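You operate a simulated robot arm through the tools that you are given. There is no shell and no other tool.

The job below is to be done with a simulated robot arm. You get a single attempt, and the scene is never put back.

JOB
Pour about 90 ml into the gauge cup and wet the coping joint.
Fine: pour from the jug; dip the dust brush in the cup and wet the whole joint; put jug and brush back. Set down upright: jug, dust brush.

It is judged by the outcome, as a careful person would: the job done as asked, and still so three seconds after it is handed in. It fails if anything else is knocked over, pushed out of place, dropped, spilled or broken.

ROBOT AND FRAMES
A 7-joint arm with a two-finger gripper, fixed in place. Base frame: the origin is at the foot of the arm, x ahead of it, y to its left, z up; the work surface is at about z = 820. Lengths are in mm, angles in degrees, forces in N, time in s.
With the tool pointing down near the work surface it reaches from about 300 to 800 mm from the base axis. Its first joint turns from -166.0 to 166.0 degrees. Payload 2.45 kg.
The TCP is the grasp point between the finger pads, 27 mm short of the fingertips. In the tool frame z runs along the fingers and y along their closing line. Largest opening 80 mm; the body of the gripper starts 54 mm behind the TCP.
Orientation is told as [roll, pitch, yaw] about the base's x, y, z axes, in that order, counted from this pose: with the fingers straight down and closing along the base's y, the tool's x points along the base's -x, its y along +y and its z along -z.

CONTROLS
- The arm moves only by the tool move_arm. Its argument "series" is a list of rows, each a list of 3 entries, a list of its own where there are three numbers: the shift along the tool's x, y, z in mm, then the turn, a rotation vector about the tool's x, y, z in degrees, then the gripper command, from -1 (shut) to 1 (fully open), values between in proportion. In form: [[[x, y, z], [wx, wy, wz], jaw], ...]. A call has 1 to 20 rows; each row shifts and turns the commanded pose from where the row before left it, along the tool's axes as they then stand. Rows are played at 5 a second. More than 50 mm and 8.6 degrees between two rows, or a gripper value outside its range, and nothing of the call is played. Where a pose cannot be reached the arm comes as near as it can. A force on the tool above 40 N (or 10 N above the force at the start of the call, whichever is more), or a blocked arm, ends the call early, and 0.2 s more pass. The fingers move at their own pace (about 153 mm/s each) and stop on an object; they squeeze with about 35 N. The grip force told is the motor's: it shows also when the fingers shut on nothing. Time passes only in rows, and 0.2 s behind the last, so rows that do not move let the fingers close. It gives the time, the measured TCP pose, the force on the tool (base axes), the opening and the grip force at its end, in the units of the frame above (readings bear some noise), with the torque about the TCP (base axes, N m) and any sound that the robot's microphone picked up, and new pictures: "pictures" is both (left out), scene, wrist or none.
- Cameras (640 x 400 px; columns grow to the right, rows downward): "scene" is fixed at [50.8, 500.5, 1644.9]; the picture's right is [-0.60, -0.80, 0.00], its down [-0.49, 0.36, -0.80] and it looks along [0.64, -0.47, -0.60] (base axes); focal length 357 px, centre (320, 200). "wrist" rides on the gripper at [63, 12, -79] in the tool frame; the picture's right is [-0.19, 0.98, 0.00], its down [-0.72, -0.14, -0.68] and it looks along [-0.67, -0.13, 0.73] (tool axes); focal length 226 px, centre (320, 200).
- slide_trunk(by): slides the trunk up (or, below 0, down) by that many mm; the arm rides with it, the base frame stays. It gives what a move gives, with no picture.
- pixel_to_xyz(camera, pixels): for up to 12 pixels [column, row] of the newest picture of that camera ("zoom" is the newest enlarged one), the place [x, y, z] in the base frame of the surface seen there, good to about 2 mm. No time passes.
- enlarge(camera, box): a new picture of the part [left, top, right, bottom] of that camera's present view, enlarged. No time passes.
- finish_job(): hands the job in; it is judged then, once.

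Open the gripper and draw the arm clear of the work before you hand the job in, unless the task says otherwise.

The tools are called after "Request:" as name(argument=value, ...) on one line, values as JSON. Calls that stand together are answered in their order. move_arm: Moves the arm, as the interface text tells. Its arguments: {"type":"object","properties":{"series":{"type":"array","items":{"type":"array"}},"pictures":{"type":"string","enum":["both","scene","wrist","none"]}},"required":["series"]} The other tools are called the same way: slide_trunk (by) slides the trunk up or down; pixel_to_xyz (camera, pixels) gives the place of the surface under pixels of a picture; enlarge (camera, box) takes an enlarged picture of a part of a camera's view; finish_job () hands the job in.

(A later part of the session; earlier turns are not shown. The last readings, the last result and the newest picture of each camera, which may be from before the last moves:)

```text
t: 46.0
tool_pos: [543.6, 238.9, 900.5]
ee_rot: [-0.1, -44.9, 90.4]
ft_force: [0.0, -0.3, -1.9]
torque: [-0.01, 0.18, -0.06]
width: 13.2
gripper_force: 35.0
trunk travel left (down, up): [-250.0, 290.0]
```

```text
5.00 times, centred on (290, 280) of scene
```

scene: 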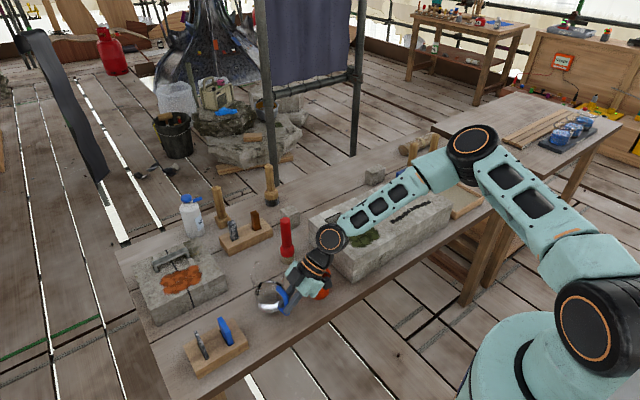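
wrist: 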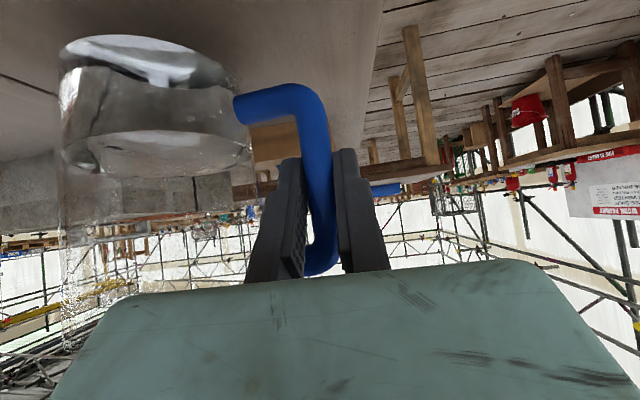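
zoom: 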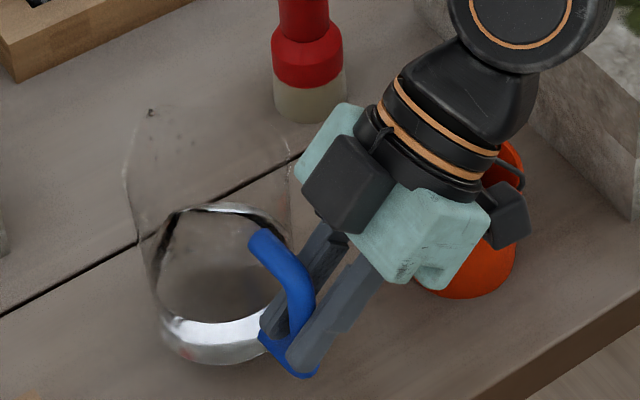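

The jug is above its place. I lower it the last 15 mm slowly, watching for contact.

Request:
move_arm(series=[[[2.1, 0, 2.1], [0, 0, 0], -1], [[2.1, 0, 2.1], [0, 0, 0], -1], [[2.1, 0, 2.1], [0, 0, 0], -1], [[2.1, 0, 2.1], [0, 0, 0], -1], [[1.4, 0, 1.4], [0, 0, 0], -1], [[0, 0, 0], [0, 0, 0], -1], [[0, 0, 0], [0, 0, 0], -1]])

```text
t: 47.6
tool_pos: [541.8, 236.9, 887.1]
ee_rot: [-0.2, -45.0, 90.5]
ft_force: [-2.1, -0.4, 3.2]
torque: [0.15, -0.16, -0.02]
width: 13.1
gripper_force: 35.3
trunk travel left (down, up): [-250.0, 290.0]
```

scene: 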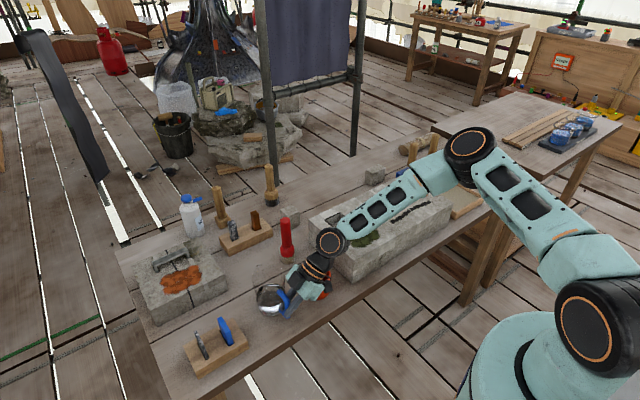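
wrist: 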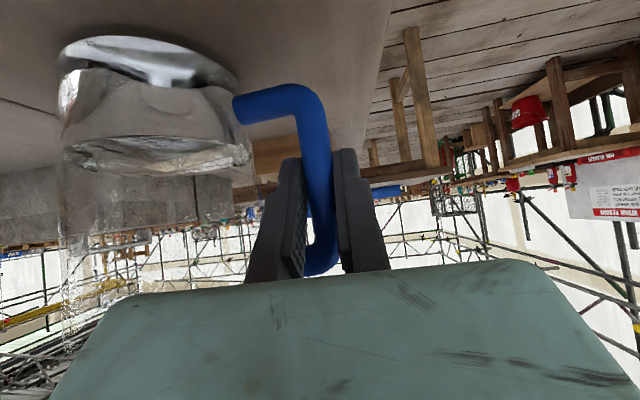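

The jug is on the table (force changed from -2.4 to +3.2 N). I ease up 0.7 mm, then open the fingers to 30 mm.

Request:
move_arm(series=[[[-0.5, 0, -0.5], [0, 0, 0], -1], [[0, 0, 0], [0, 0, 0], -0.6], [[0, 0, 0], [0, 0, 0], -0.4], [[0, 0, 0], [0, 0, 0], -0.25], [[0, 0, 0], [0, 0, 0], -0.25]])

Request:
enlarge(camera="wrist", box=[40, 20, 440, 290])

Request:
enlarge(camera="scene", box=[240, 240, 340, 320])

```text
t: 48.8
tool_pos: [543.1, 238.5, 888.1]
ee_rot: [-0.1, -44.9, 90.5]
ft_force: [-0.2, 0.5, -0.1]
torque: [-0.04, 0.02, -0.02]
width: 29.9
gripper_force: 0.0
trunk travel left (down, up): [-250.0, 290.0]
```

scene: 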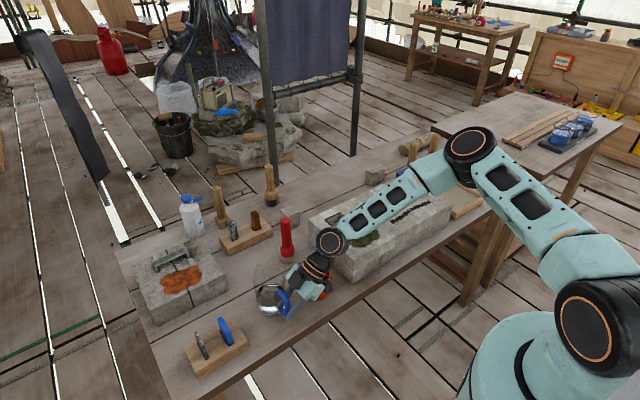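
wrist: 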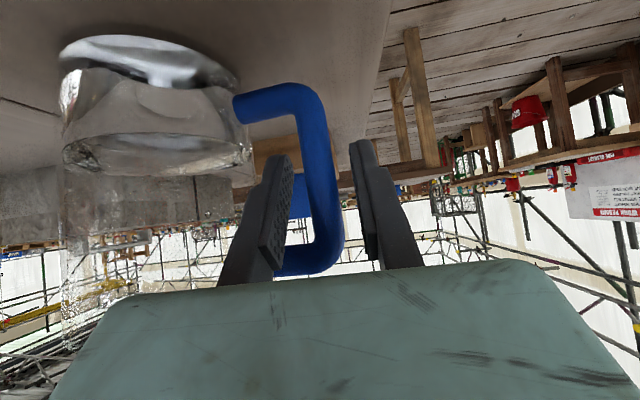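

```text
1.48 times, centred on (240, 155) of wrist
```

zoom: 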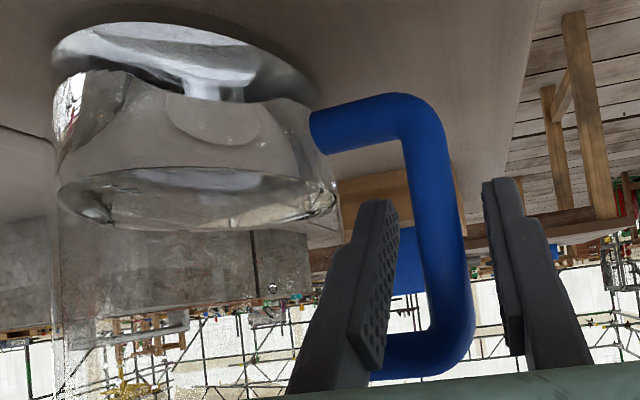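

```text
5.00 times, centred on (290, 280) of scene
```

zoom: 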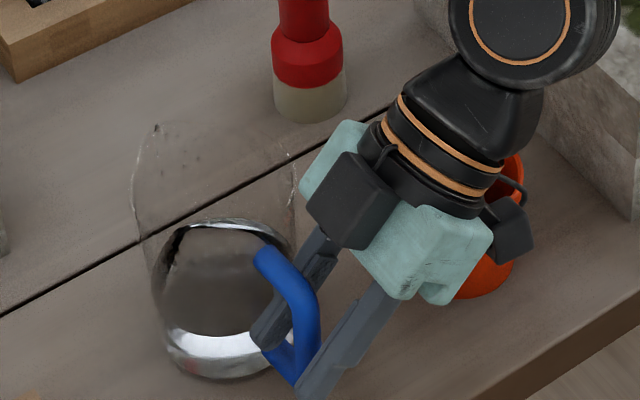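

The jug stands upright with the handle free between the fingers. I withdraw straight back along the fingers and then raise.

Request:
move_arm(series=[[[0, 0, -15], [0, 0, 0], -0.25], [[0, 0, -25], [0, 0, 0], -0.25], [[0, 0, -30], [0, 0, 0], -0.25], [[0, 0, -30], [0, 0, 0], -0.25], [[-25, 0, -25], [0, 0, 0], -0.25], [[-25, 0, -25], [0, 0, 0], -0.25], [[0, 0, 0], [0, 0, 0], -0.25]])

Request:
enlarge(camera="scene", box=[240, 220, 360, 320])

Request:
pixel_to_xyz(camera="scene", pixels=[[278, 290], [288, 300], [286, 312], [280, 308], [318, 270], [287, 258], [280, 258], [294, 256], [288, 240], [281, 244], [294, 243], [287, 222]])

```text
t: 50.4
tool_pos: [542.7, 166.0, 1029.4]
ee_rot: [0.0, -44.9, 90.4]
ft_force: [0.5, -0.3, 0.2]
torque: [-0.01, -0.03, 0.0]
width: 30.0
gripper_force: 0.2
trunk travel left (down, up): [-250.0, 290.0]
```

scene: 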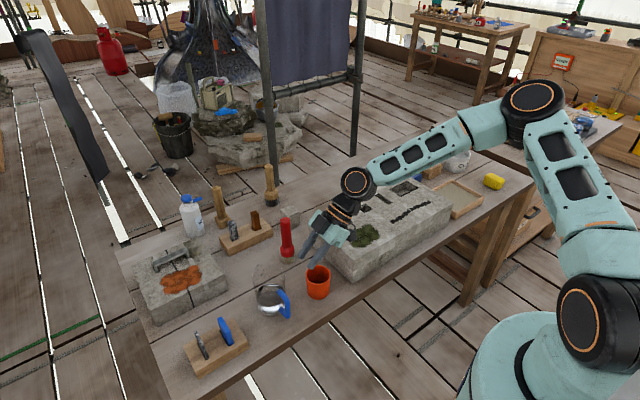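
wrist: 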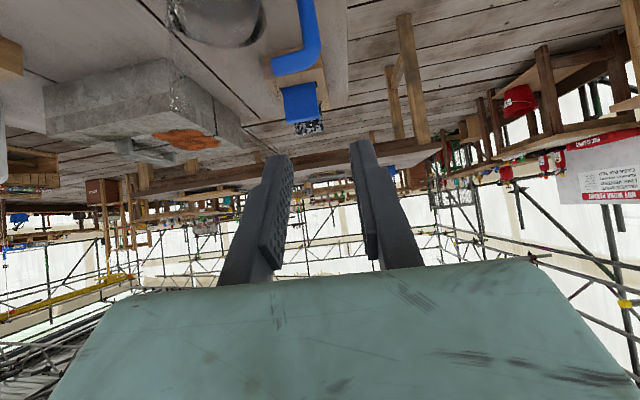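

```text
4.00 times, centred on (300, 270) of scene
```

zoom: 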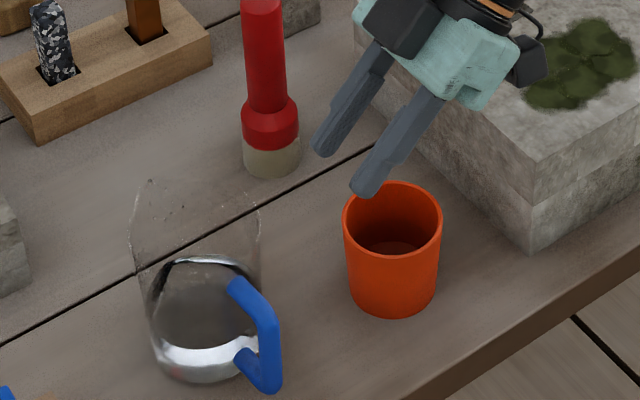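

```text
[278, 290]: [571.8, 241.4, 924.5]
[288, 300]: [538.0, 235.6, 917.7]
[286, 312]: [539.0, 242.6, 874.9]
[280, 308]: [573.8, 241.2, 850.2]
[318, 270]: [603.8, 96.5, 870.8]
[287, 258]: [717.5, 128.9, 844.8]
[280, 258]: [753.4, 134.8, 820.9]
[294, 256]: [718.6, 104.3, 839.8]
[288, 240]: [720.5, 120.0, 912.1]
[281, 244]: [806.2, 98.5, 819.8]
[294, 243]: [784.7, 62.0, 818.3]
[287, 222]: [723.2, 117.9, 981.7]
```

The jug is back at its former place (handle within 2 mm) and the cup stands undisturbed. Next the brush: I raise, yaw back, and point the tool down above it for a look.

Request:
move_arm(series=[[[-19.5, 0, -19.5], [0, 0, 0], -0.25], [[-19.5, 0, -19.5], [0, 0, 0], 0.5], [[0, 0, 0], [5.8, 0, 5.8], 0.5], [[0, 0, 0], [5.8, 0, 5.8], 0.5], [[0, 0, 0], [5.8, 0, 5.8], 0.5], [[0, 0, 0], [5.8, 0, 5.8], 0.5], [[0, 0, 0], [5.8, 0, 5.8], 0.5], [[0, 0, 0], [5.8, 0, 5.8], 0.5], [[0, 0, 0], [5.8, 0, 5.8], 0.5], [[0, 0, 0], [5.8, 0, 5.8], 0.5], [[0, 0, 0], [5.8, 0, 5.8], 0.5], [[0, 0, 0], [5.8, 0, 5.8], 0.5], [[0, 0, 0], [5.8, 0, 5.8], 0.5], [[0, 0, 0], [0, 7.5, 0], 0.5], [[0, 0, 0], [0, 7.5, 0], 0.5], [[0, 0, 0], [0, 7.5, 0], 0.5], [[0, 0, 0], [0, 7.5, 0], 0.5], [[0, 0, 0], [0, 7.5, 0], 0.5], [[0, 0, 0], [0, 7.5, 0], 0.5], [[0, 0, 0], [0, 0, 0], 0.5]], pictures="none")

Request:
move_arm(series=[[[-32.4, -15.3, 1.3], [0, 0, 0], 0.5], [[-32.4, -15.3, 1.3], [0, 0, 0], 0.5], [[-32.4, -15.3, 1.3], [0, 0, 0], 0.5], [[0, 0, 0], [0, 0, 0], 0.5]])

Request:
enlarge(camera="wrist", box=[220, 60, 420, 260])

```text
t: 54.6
tool_pos: [539.4, 165.2, 1074.8]
ee_rot: [-0.1, -0.1, 0.1]
ft_force: [0.4, -0.6, 0.2]
torque: [-0.02, 0.04, 0.02]
width: 60.0
gripper_force: 0.1
out of reach, approached as far as the arm can: row 15
trunk travel left (down, up): [-250.0, 290.0]
```

```text
t: 55.6
tool_pos: [637.9, 119.5, 1071.1]
ee_rot: [0.0, -0.1, 0.1]
ft_force: [-0.1, 0.0, 0.0]
torque: [0.0, -0.02, -0.01]
width: 60.3
gripper_force: 0.1
trunk travel left (down, up): [-250.0, 290.0]
```

scene: 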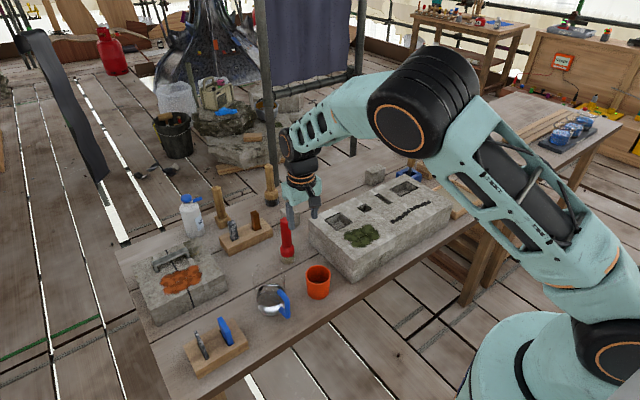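
wrist: 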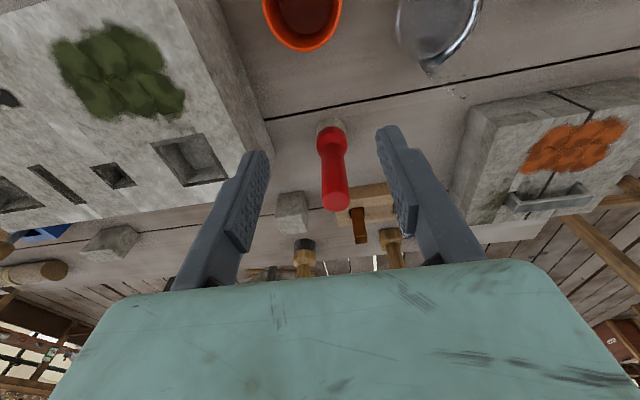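

```text
2.00 times, centred on (320, 160) of wrist
```

zoom: 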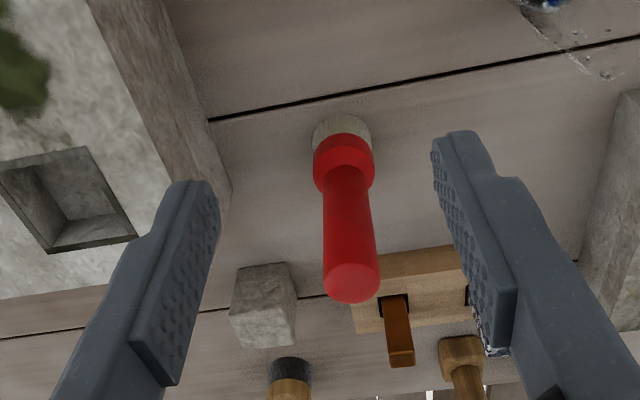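

The brush is between the fingers at wrist (333,170). I also see small droplets near the jug's spout at zoom (600,60) and check whether they're on the glass or table, and measure the brush.

Request:
pixel_to_xyz(camera="zoom", pixels=[[350, 280], [330, 280], [372, 275], [350, 298], [352, 265], [345, 200], [325, 215], [368, 215], [343, 130], [318, 145], [370, 140], [605, 62]])

Request:
enlarge(camera="wrist", box=[380, 0, 500, 110])

Request:
enlarge(camera="wrist", box=[240, 0, 360, 80])

Request:
enlarge(camera="scene", box=[240, 250, 350, 330])

```text
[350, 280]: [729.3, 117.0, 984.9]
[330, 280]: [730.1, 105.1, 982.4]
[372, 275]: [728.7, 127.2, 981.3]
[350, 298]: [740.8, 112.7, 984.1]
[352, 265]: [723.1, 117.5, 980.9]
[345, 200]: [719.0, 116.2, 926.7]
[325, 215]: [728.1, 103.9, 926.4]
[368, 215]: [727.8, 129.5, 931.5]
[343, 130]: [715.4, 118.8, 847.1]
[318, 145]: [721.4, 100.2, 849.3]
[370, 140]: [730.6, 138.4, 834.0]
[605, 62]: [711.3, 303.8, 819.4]
```

```text
3.64 times, centred on (440, 55) of wrist
```

zoom: 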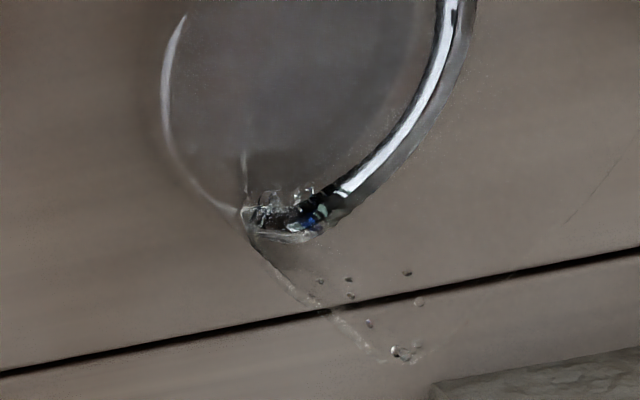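

```text
5.00 times, centred on (300, 40) of wrist
```

zoom: 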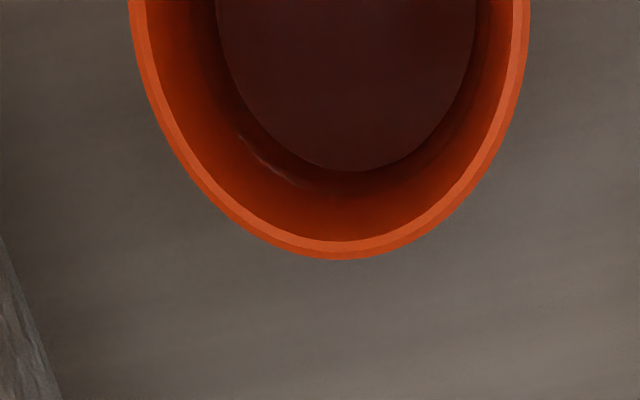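

```text
5.00 times, centred on (295, 290) of scene
```

zoom: 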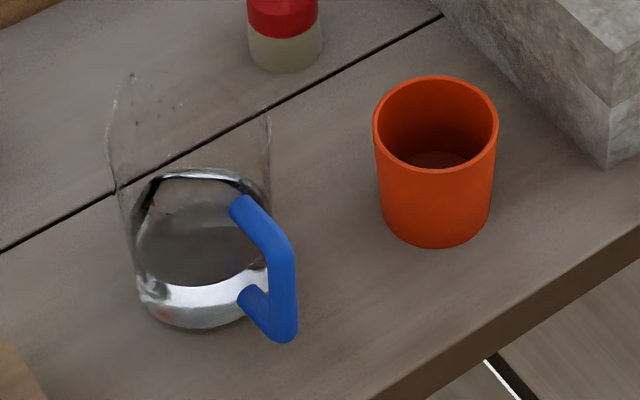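

The droplets are only on the inside of the jug's spout. The brush axis is at about (731,117), handle 25 mm thick, top z 984, bristles about 38 mm across. I move over it and descend to TCP z≈945 with 60 mm opening.

Request:
move_arm(series=[[[-31.2, -0.8, 0], [0, 0, 0], 0.5], [[-31.2, -0.8, 0], [0, 0, 0], 0.5], [[-31.2, -0.8, 0], [0, 0, 0], 0.5], [[0, 0, 0], [0, 0, 0], 0.5]])

Request:
enlarge(camera="wrist", box=[220, 60, 420, 260])

```text
t: 56.6
tool_pos: [731.1, 116.9, 1071.2]
ee_rot: [0.0, -0.1, 0.1]
ft_force: [-0.4, -0.5, -0.1]
torque: [0.0, -0.01, 0.01]
width: 60.1
gripper_force: 0.2
trunk travel left (down, up): [-250.0, 290.0]
```

scene: 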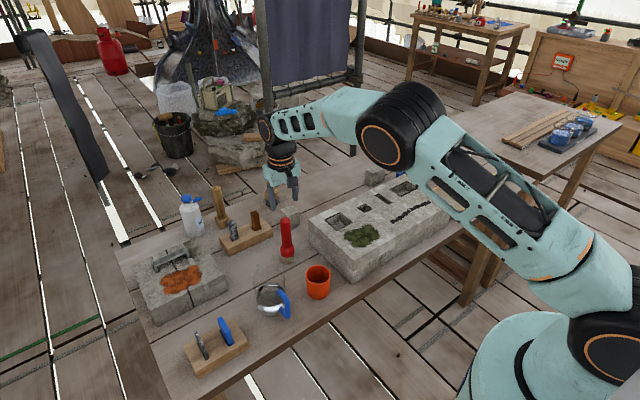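
wrist: 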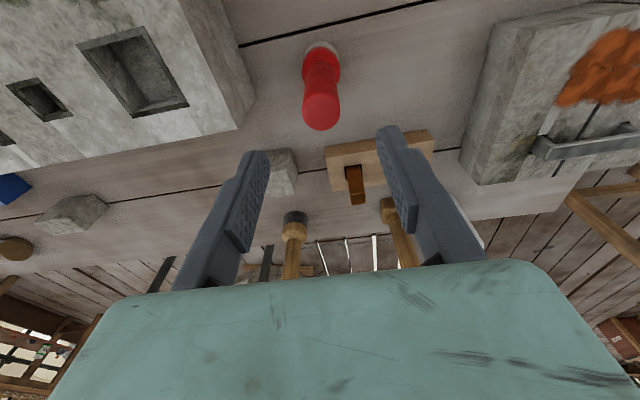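

```text
2.00 times, centred on (320, 160) of wrist
```

zoom: 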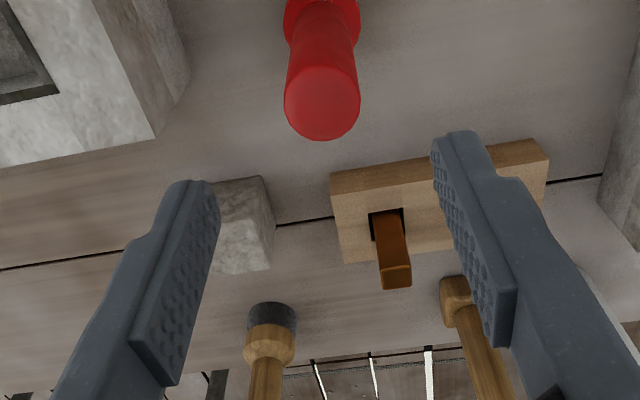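

The brush top is at zoom (322,105). I verify its centre once, then descend.

Request:
pixel_to_xyz(camera="zoom", pixels=[[322, 70], [322, 135], [287, 100], [357, 105], [322, 105]])

Request:
move_arm(series=[[[0, 0, 25], [0, 0, 0], 0.5], [[0, 0, 25], [0, 0, 0], 0.5], [[0, 0, 25], [0, 0, 0], 0.5], [[0, 0, 0], [0, 0, 0], 0.5]])

Request:
enlarge(camera="scene", box=[250, 180, 330, 270])

```text
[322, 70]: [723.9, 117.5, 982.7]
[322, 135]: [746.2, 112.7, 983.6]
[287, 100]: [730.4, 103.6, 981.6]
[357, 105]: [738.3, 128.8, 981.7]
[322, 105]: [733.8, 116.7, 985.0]
```

```text
t: 57.6
tool_pos: [730.8, 116.0, 996.7]
ee_rot: [-0.1, -0.1, 0.2]
ft_force: [-0.7, 0.2, -0.4]
torque: [-0.02, -0.01, 0.03]
width: 59.7
gripper_force: 0.0
trunk travel left (down, up): [-250.0, 290.0]
```

scene: 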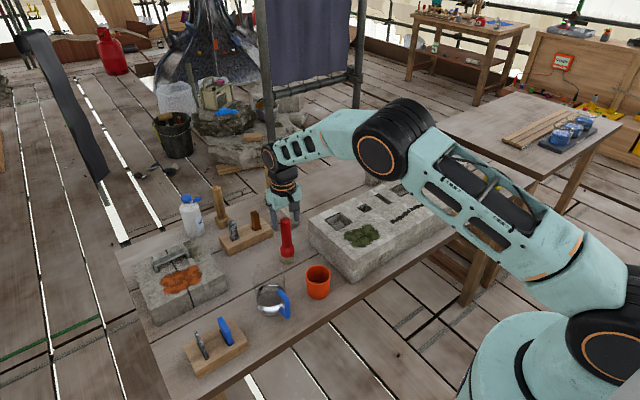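
wrist: 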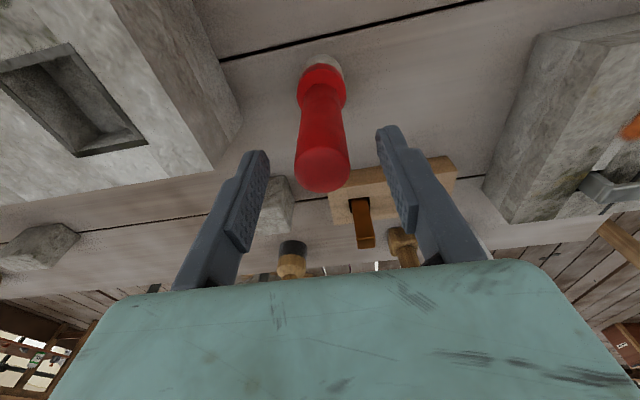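

```text
4.44 times, centred on (290, 225) of scene
```

zoom: 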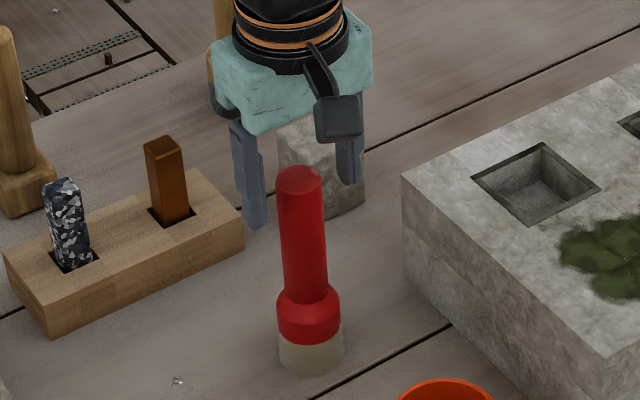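

Fingers straddle the handle. I shift 2.5 mm in +x, descend 52 mm, and close on it.

Request:
move_arm(series=[[[-2.5, 0.2, 17], [0, 0, 0], 0.5], [[0, 0, 17], [0, 0, 0], 0.5], [[0, 0, 17.5], [0, 0, 0], 0.5], [[0, 0, 0], [0, 0, 0], 0], [[0, 0, 0], [0, 0, 0], -0.4], [[0, 0, 0], [0, 0, 0], -1], [[0, 0, 0], [0, 0, 0], -1], [[0, 0, 0], [0, 0, 0], -1]])

Request:
enlarge(camera="scene", box=[250, 180, 330, 270])

```text
t: 59.4
tool_pos: [734.1, 117.1, 945.5]
ee_rot: [0.0, -0.1, 0.1]
ft_force: [-0.4, 1.3, 1.0]
torque: [0.32, 0.02, -0.01]
width: 28.3
gripper_force: 34.5
trunk travel left (down, up): [-250.0, 290.0]
```

scene: 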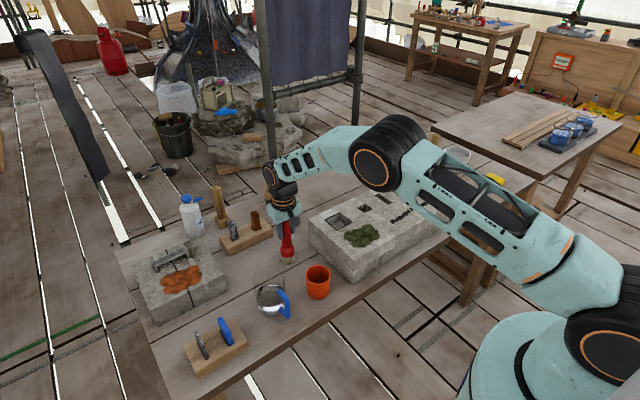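
wrist: 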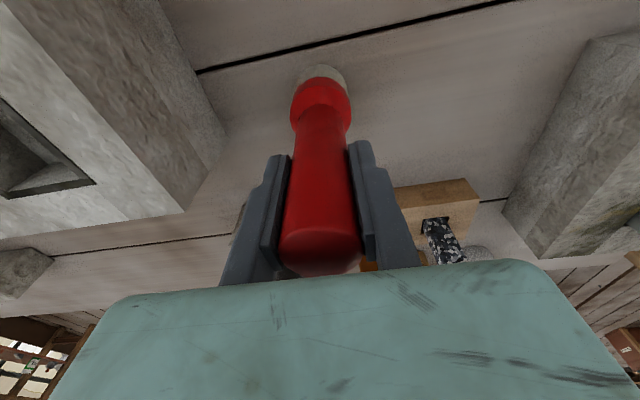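

```text
4.44 times, centred on (290, 225) of scene
```

zoom: 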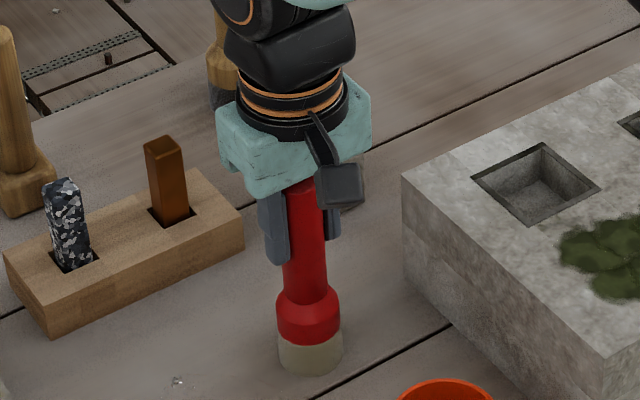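

The brush is gripped (28 mm). I lift it 20 mm and check the readings and its straightness.

Request:
move_arm(series=[[[0, 0, -4], [0, 0, 0], -1], [[0, 0, -8], [0, 0, 0], -1], [[0, 0, -8], [0, 0, 0], -1], [[0, 0, 0], [0, 0, 0], -1]])

Request:
enlarge(camera="scene", box=[250, 180, 330, 270])

Request:
enlarge(camera="wrist", box=[240, 40, 400, 280])

```text
t: 60.4
tool_pos: [732.5, 116.3, 964.7]
ee_rot: [-0.1, 0.0, 0.1]
ft_force: [0.1, -0.7, -1.7]
torque: [0.02, 0.02, -0.02]
width: 28.8
gripper_force: 35.0
trunk travel left (down, up): [-250.0, 290.0]
```

scene: 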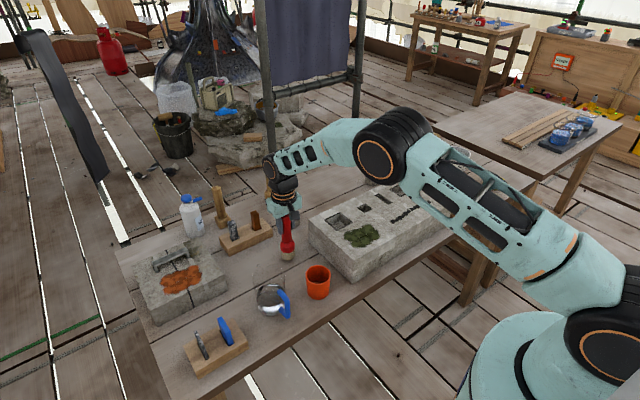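
wrist: 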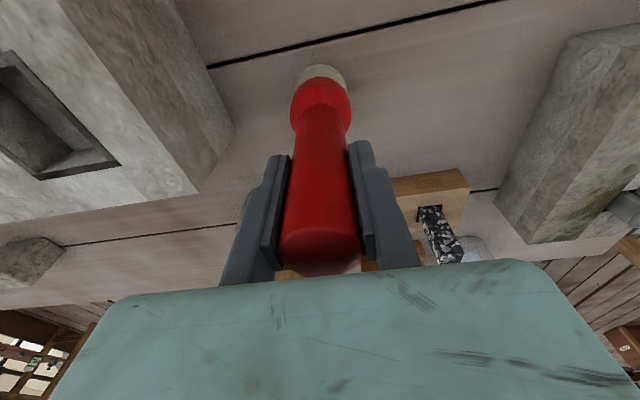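

```text
4.44 times, centred on (290, 225) of scene
```

zoom: 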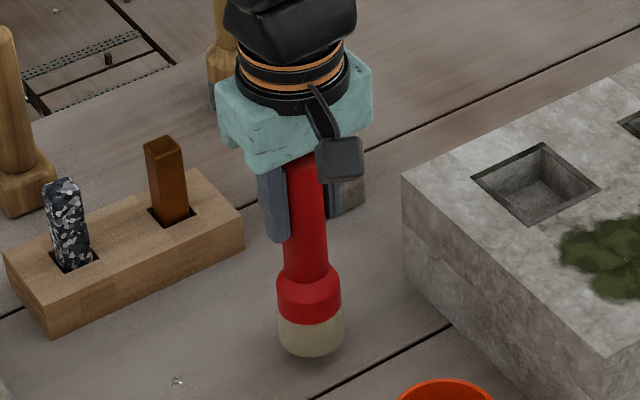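

```text
1.67 times, centred on (320, 160) of wrist
```

zoom: 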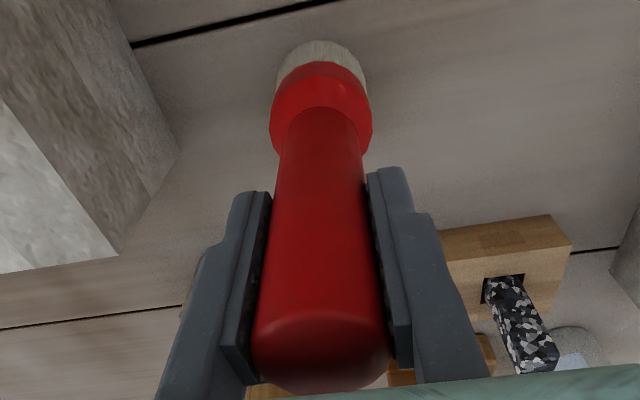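

The brush hangs straight with negligible torque. I raise it to clear the cup and move above the cup centre (581,113).

Request:
move_arm(series=[[[0, 0, -40], [0, 0, 0], -1], [[0, 0, -40], [0, 0, 0], -1], [[25, -1, 0], [0, 0, 0], -1], [[35, -1, 0], [0, 0, 0], -1], [[35, -1, 0], [0, 0, 0], -1], [[35, -0.5, 0], [0, 0, 0], -1], [[22, 0, 0], [0, 0, 0], -1], [[0, 0, 0], [0, 0, 0], -1]])

Request:
enlarge(camera="scene", box=[280, 200, 360, 310])

Request:
enlarge(camera="wrist", box=[240, 20, 400, 200])

```text
t: 62.2
tool_pos: [581.0, 113.6, 1044.1]
ee_rot: [-0.1, -0.1, 0.1]
ft_force: [-0.7, 0.2, -0.9]
torque: [0.02, -0.04, 0.0]
width: 28.3
gripper_force: 35.2
trunk travel left (down, up): [-250.0, 290.0]
```

scene: 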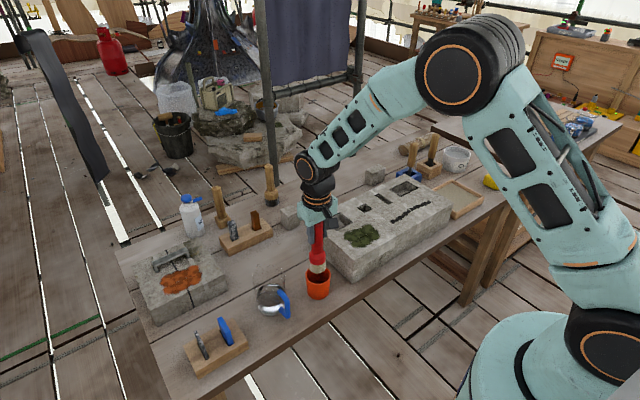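
wrist: 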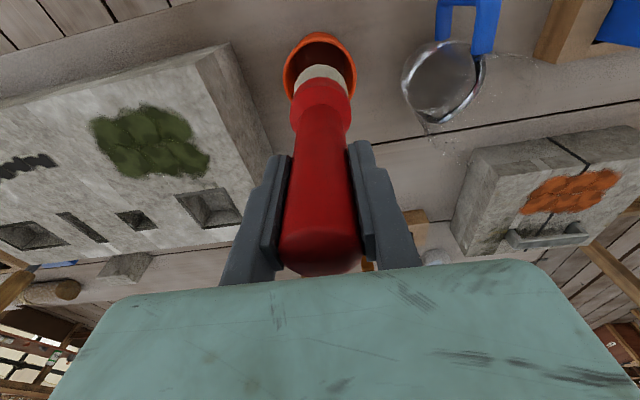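

```text
3.64 times, centred on (320, 255) of scene
```

zoom: 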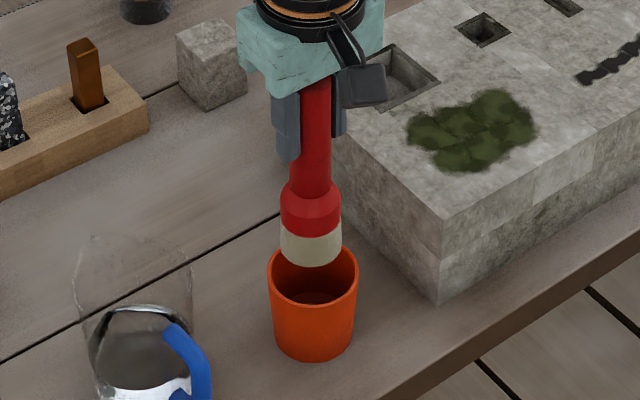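

```text
2.22 times, centred on (320, 110) of wrist
```

zoom: 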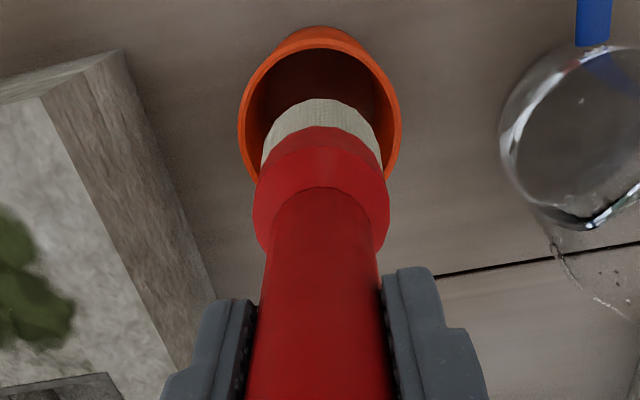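

I check the bristles' position against the cup rim before lowering.

Request:
pixel_to_xyz(camera="scene", pixels=[[311, 264], [318, 270], [325, 263], [318, 258], [306, 274], [330, 274], [318, 283]])

Request:
pixel_to_xyz(camera="zoom", pixels=[[320, 102], [266, 150], [378, 150], [320, 120], [242, 130], [398, 130], [320, 32], [300, 140]])

```text
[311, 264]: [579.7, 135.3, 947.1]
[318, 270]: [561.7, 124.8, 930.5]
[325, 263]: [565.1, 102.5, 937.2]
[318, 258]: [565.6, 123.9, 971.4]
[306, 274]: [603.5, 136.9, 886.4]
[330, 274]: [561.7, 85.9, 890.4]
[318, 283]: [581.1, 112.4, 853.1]
```

```text
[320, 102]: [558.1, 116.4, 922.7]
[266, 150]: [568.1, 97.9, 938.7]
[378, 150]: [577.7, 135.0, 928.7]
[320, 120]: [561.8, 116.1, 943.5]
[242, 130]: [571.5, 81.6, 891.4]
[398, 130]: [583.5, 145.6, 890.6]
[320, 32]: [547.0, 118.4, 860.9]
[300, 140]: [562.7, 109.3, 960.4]
```

Bristle centre is about (580,115.5) and the cup centre (580.5,113), so I shift -2 mm in y and lower slowly so the bristles dip to about z 835 (water at 851).

Request:
move_arm(series=[[[0, -2.2, 4], [0, 0, 0], -1], [[0, 0, 8], [0, 0, 0], -1], [[0, 0, 10], [0, 0, 0], -1], [[0, 0, 10], [0, 0, 0], -1], [[0, 0, 10], [0, 0, 0], -1], [[0, 0, 10], [0, 0, 0], -1], [[0, 0, 8], [0, 0, 0], -1], [[0, 0, 0], [0, 0, 0], -1]])

Request:
enlarge(camera="scene", box=[280, 210, 360, 310])

```text
t: 64.0
tool_pos: [580.6, 109.2, 984.1]
ee_rot: [-0.1, -0.1, 0.1]
ft_force: [-0.1, 0.5, -1.6]
torque: [-0.03, -0.01, -0.01]
width: 28.9
gripper_force: 35.1
trunk travel left (down, up): [-250.0, 290.0]
```

scene: 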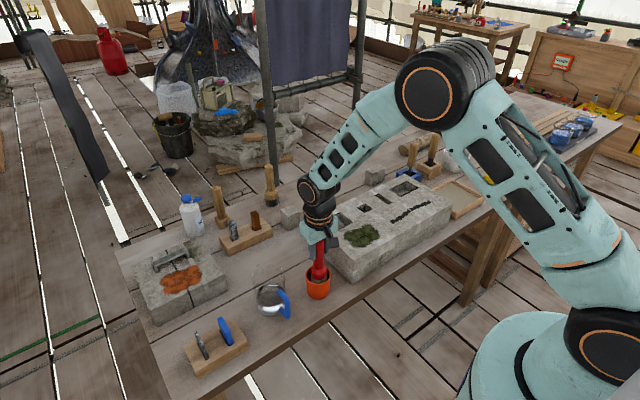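
wrist: 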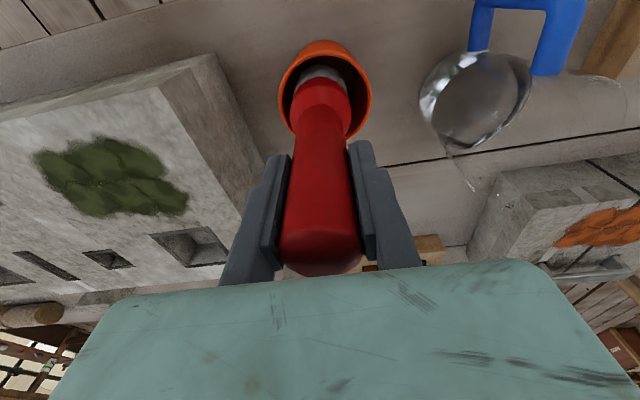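

```text
4.00 times, centred on (320, 260) of scene
```

zoom: 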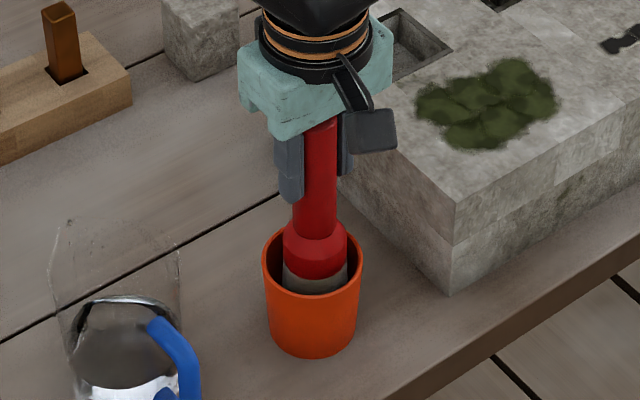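

The brush is inside the cup, slightly toward -y, no contact. I shift +1.5 mm and lower 24 mm into the water.

Request:
move_arm(series=[[[0, 1.5, 3], [0, 0, 0], -1], [[0, 0, 5], [0, 0, 0], -1], [[0, 0, 5], [0, 0, 0], -1], [[0, 0, 5], [0, 0, 0], -1], [[0, 0, 5], [0, 0, 0], -1], [[0, 0, 0], [0, 0, 0], -1], [[0, 0, 0], [0, 0, 0], -1], [[0, 0, 0], [0, 0, 0], -1], [[0, 0, 0], [0, 0, 0], -1]])

Request:
enlarge(camera="scene", box=[280, 210, 360, 310])

```text
t: 66.0
tool_pos: [580.6, 111.8, 962.8]
ee_rot: [0.0, -0.1, 0.2]
ft_force: [0.1, -0.1, -2.3]
torque: [0.02, 0.02, 0.05]
width: 28.7
gripper_force: 34.6
trunk travel left (down, up): [-250.0, 290.0]
```

scene: 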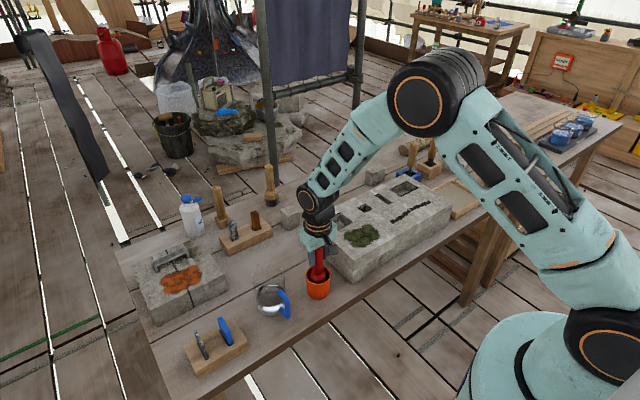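
wrist: 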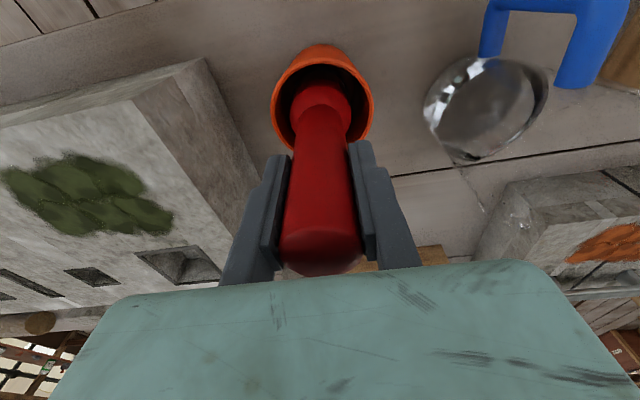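

```text
4.00 times, centred on (320, 260) of scene
```

zoom: 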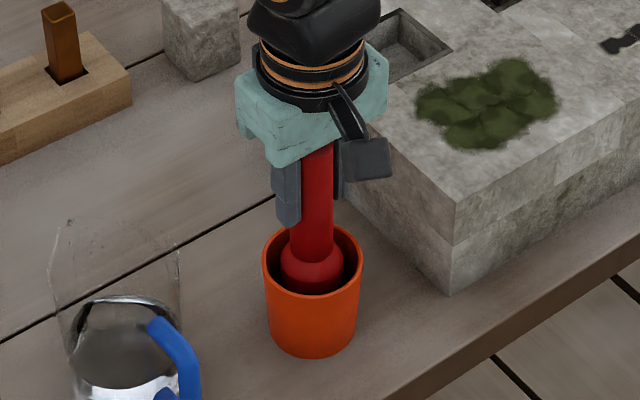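

The bristles are in the water (bottom ≈ z 837). I raise them just above the surface, let them drip a moment inside the cup, then lift clear.

Request:
move_arm(series=[[[0, 0, -6], [0, 0, 0], -1], [[0, 0, -8], [0, 0, 0], -1], [[0, 0, -8], [0, 0, 0], -1], [[0, 0, -8], [0, 0, 0], -1], [[0, 0, 0], [0, 0, 0], -1], [[0, 0, 0], [0, 0, 0], -1], [[0, 0, 0], [0, 0, 0], -1], [[0, 0, 0], [0, 0, 0], -1], [[0, 0, 0], [0, 0, 0], -1], [[0, 0, -10], [0, 0, 0], -1], [[0, 0, -15], [0, 0, 0], -1], [[0, 0, -20], [0, 0, 0], -1], [[0, 0, -20], [0, 0, 0], -1], [[0, 0, 0], [0, 0, 0], -1]])

Request:
enlarge(camera="scene", box=[280, 200, 360, 310])

Request:
enlarge(camera="wrist", box=[0, 0, 240, 280])

```text
t: 69.0
tool_pos: [580.5, 111.3, 1056.3]
ee_rot: [-0.1, -0.1, 0.1]
ft_force: [-0.1, 0.2, -1.5]
torque: [0.01, 0.02, 0.02]
width: 28.8
gripper_force: 35.2
trunk travel left (down, up): [-250.0, 290.0]
```

scene: 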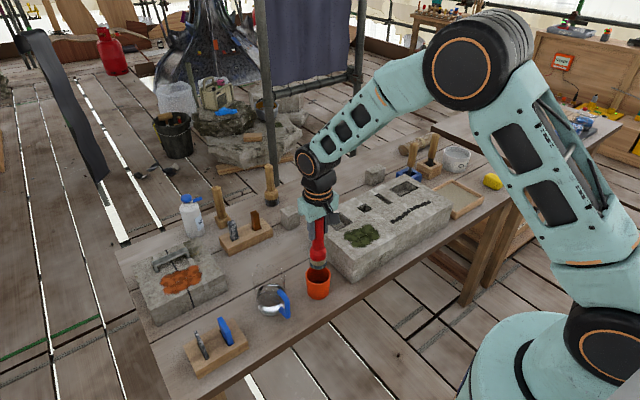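
wrist: 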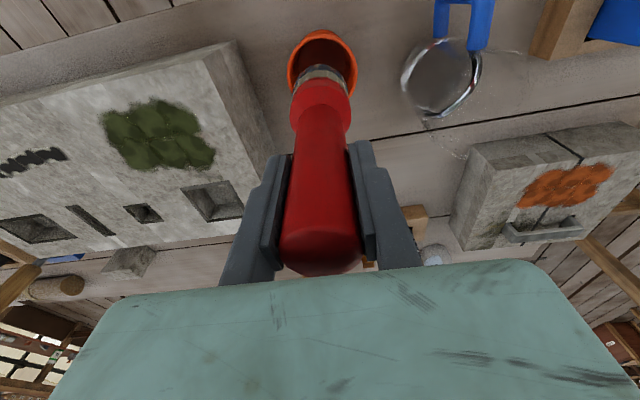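

```text
3.64 times, centred on (320, 255) of scene
```

zoom: 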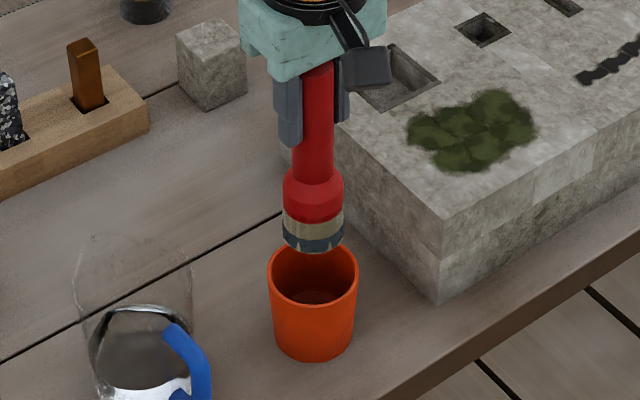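

```text
1.43 times, centred on (120, 140) of wrist
```

zoom: 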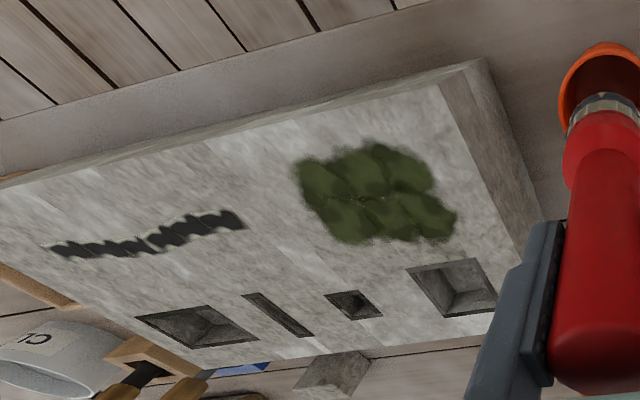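

The bristle ends are darkened: the brush is wet. I measure the joint's line from the wrist zoom, from (242,222) to (52,250).

Request:
pixel_to_xyz(camera="zoom", pixels=[[242, 222], [225, 218], [205, 226], [185, 232], [165, 237], [145, 245], [125, 244], [105, 248], [85, 248], [65, 250], [50, 250]])

Request:
pixel_to_xyz(camera="scene", pixels=[[391, 221], [396, 218], [402, 214], [408, 210], [414, 207], [420, 205], [426, 203], [431, 202], [435, 201]])

Request:
enlarge(camera="scene", box=[380, 180, 450, 235])

```text
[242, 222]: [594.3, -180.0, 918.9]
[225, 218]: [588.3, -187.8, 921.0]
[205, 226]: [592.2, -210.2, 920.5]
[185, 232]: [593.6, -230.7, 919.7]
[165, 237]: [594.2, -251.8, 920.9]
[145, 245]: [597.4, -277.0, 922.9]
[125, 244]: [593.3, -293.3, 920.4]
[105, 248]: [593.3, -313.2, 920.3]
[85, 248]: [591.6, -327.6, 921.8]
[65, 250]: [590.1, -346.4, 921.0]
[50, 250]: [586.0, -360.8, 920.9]
```

```text
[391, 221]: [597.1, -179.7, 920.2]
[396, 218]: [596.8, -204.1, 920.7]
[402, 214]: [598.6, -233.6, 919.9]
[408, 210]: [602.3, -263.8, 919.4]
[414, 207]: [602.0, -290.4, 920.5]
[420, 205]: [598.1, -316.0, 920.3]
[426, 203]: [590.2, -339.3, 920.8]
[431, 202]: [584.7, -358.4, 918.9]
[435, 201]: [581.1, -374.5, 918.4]
```

```text
7.27 times, centred on (415, 208) of scene
```

zoom: 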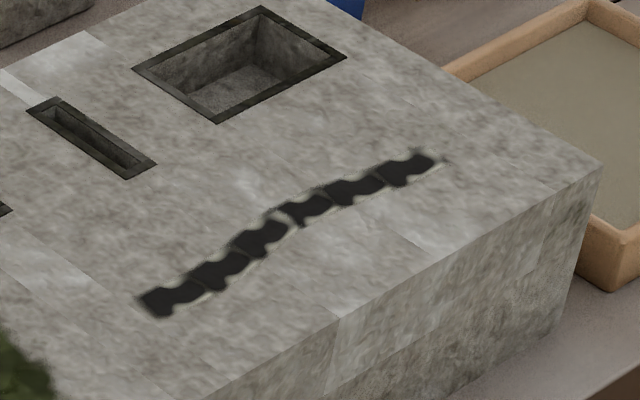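

The joint shows as a band from zoom (145,303) to (442,160). I get its centreline.

Request:
pixel_to_xyz(camera="zoom", pixels=[[142, 303], [160, 300], [185, 290], [215, 270], [245, 247], [270, 233], [300, 211], [330, 200], [360, 187], [395, 170], [425, 162], [445, 158]])

```text
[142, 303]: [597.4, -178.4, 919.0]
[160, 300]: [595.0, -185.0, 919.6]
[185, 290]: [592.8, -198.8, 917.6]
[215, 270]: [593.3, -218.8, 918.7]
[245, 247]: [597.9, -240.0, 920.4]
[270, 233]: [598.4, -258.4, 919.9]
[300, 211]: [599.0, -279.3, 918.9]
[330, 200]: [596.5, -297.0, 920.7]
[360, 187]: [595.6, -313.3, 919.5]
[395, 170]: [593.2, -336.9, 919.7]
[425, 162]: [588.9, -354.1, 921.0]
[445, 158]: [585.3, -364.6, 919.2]
```

The centreline runs from (597,-178) over (599,-279) to (585,-365), stone top at z≈920. With 40 mm wide bristles a pass along it covers it. I carry the brush at z≈1075 to above the near end.

Request:
move_arm(series=[[[0, 0, -20], [0, 0, 0], -1], [[-2, -25, 0], [0, 0, 0], -1], [[-2, -42, 0], [0, 0, 0], -1], [[-2, -45, 0], [0, 0, 0], -1], [[-2, -45, 0], [0, 0, 0], -1], [[-2, -45, 0], [0, 0, 0], -1], [[-3, -43, 0], [0, 0, 0], -1], [[-3, -35, 0], [0, 0, 0], -1], [[0, 0, 10], [0, 0, 0], -1], [[0, 0, 10], [0, 0, 0], -1], [[0, 0, 0], [0, 0, 0], -1]])

Request:
enlarge(camera="scene", box=[340, 150, 460, 250])

```text
t: 71.4
tool_pos: [599.4, -169.2, 1057.3]
ee_rot: [-0.1, -0.1, 0.2]
ft_force: [0.8, 0.3, -1.4]
torque: [0.0, 0.0, 0.01]
width: 29.1
gripper_force: 35.4
trunk travel left (down, up): [-250.0, 290.0]
```

scene: 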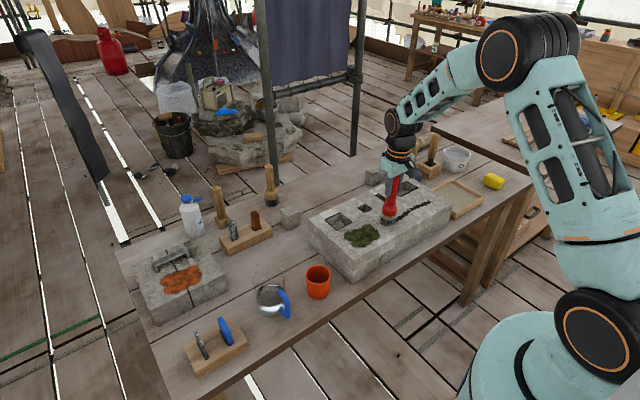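
wrist: 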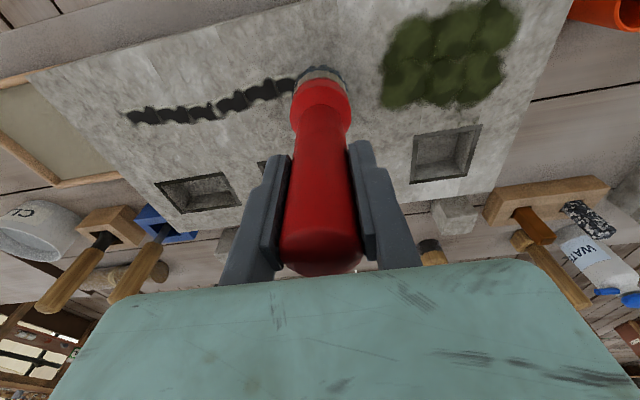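

```text
4.00 times, centred on (400, 200) of scene
```

zoom: 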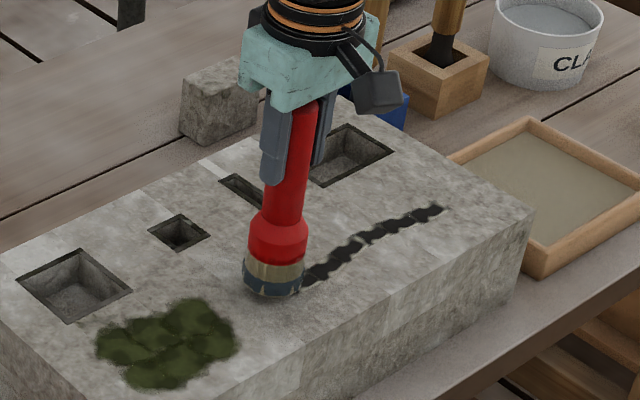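

The wet brush is just beyond the joint's near end, bottom about 12 mm above the stone. I shift slightly and lower until the bristles press lightly.

Request:
move_arm(series=[[[2, -6, 5], [0, 0, 0], -1], [[0, 0, 4], [0, 0, 0], -1], [[0, 0, 2], [0, 0, 0], -1], [[0, 0, 1.5], [0, 0, 0], -1], [[0, 0, 0], [0, 0, 0], -1]])

Request:
enlarge(camera="scene", box=[350, 170, 450, 240])

```text
t: 72.6
tool_pos: [595.1, -174.8, 1046.2]
ee_rot: [-0.1, 0.0, 0.2]
ft_force: [-0.5, 1.1, 1.4]
torque: [0.03, -0.04, 0.0]
width: 28.8
gripper_force: 35.1
trunk travel left (down, up): [-250.0, 290.0]
```

scene: 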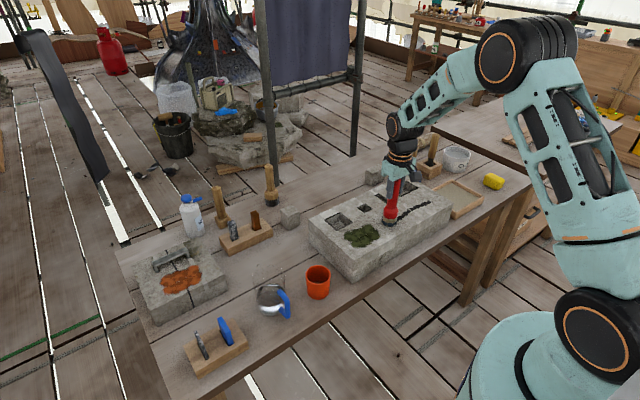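
wrist: 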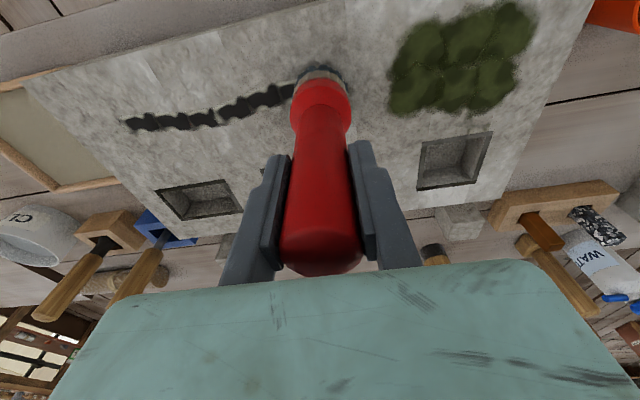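

```text
5.71 times, centred on (400, 205) of scene
```

zoom: 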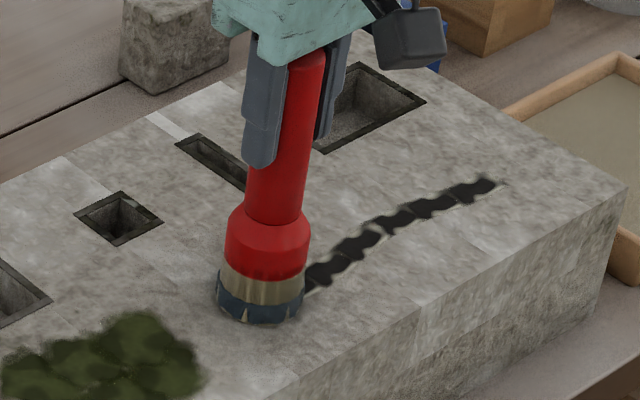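

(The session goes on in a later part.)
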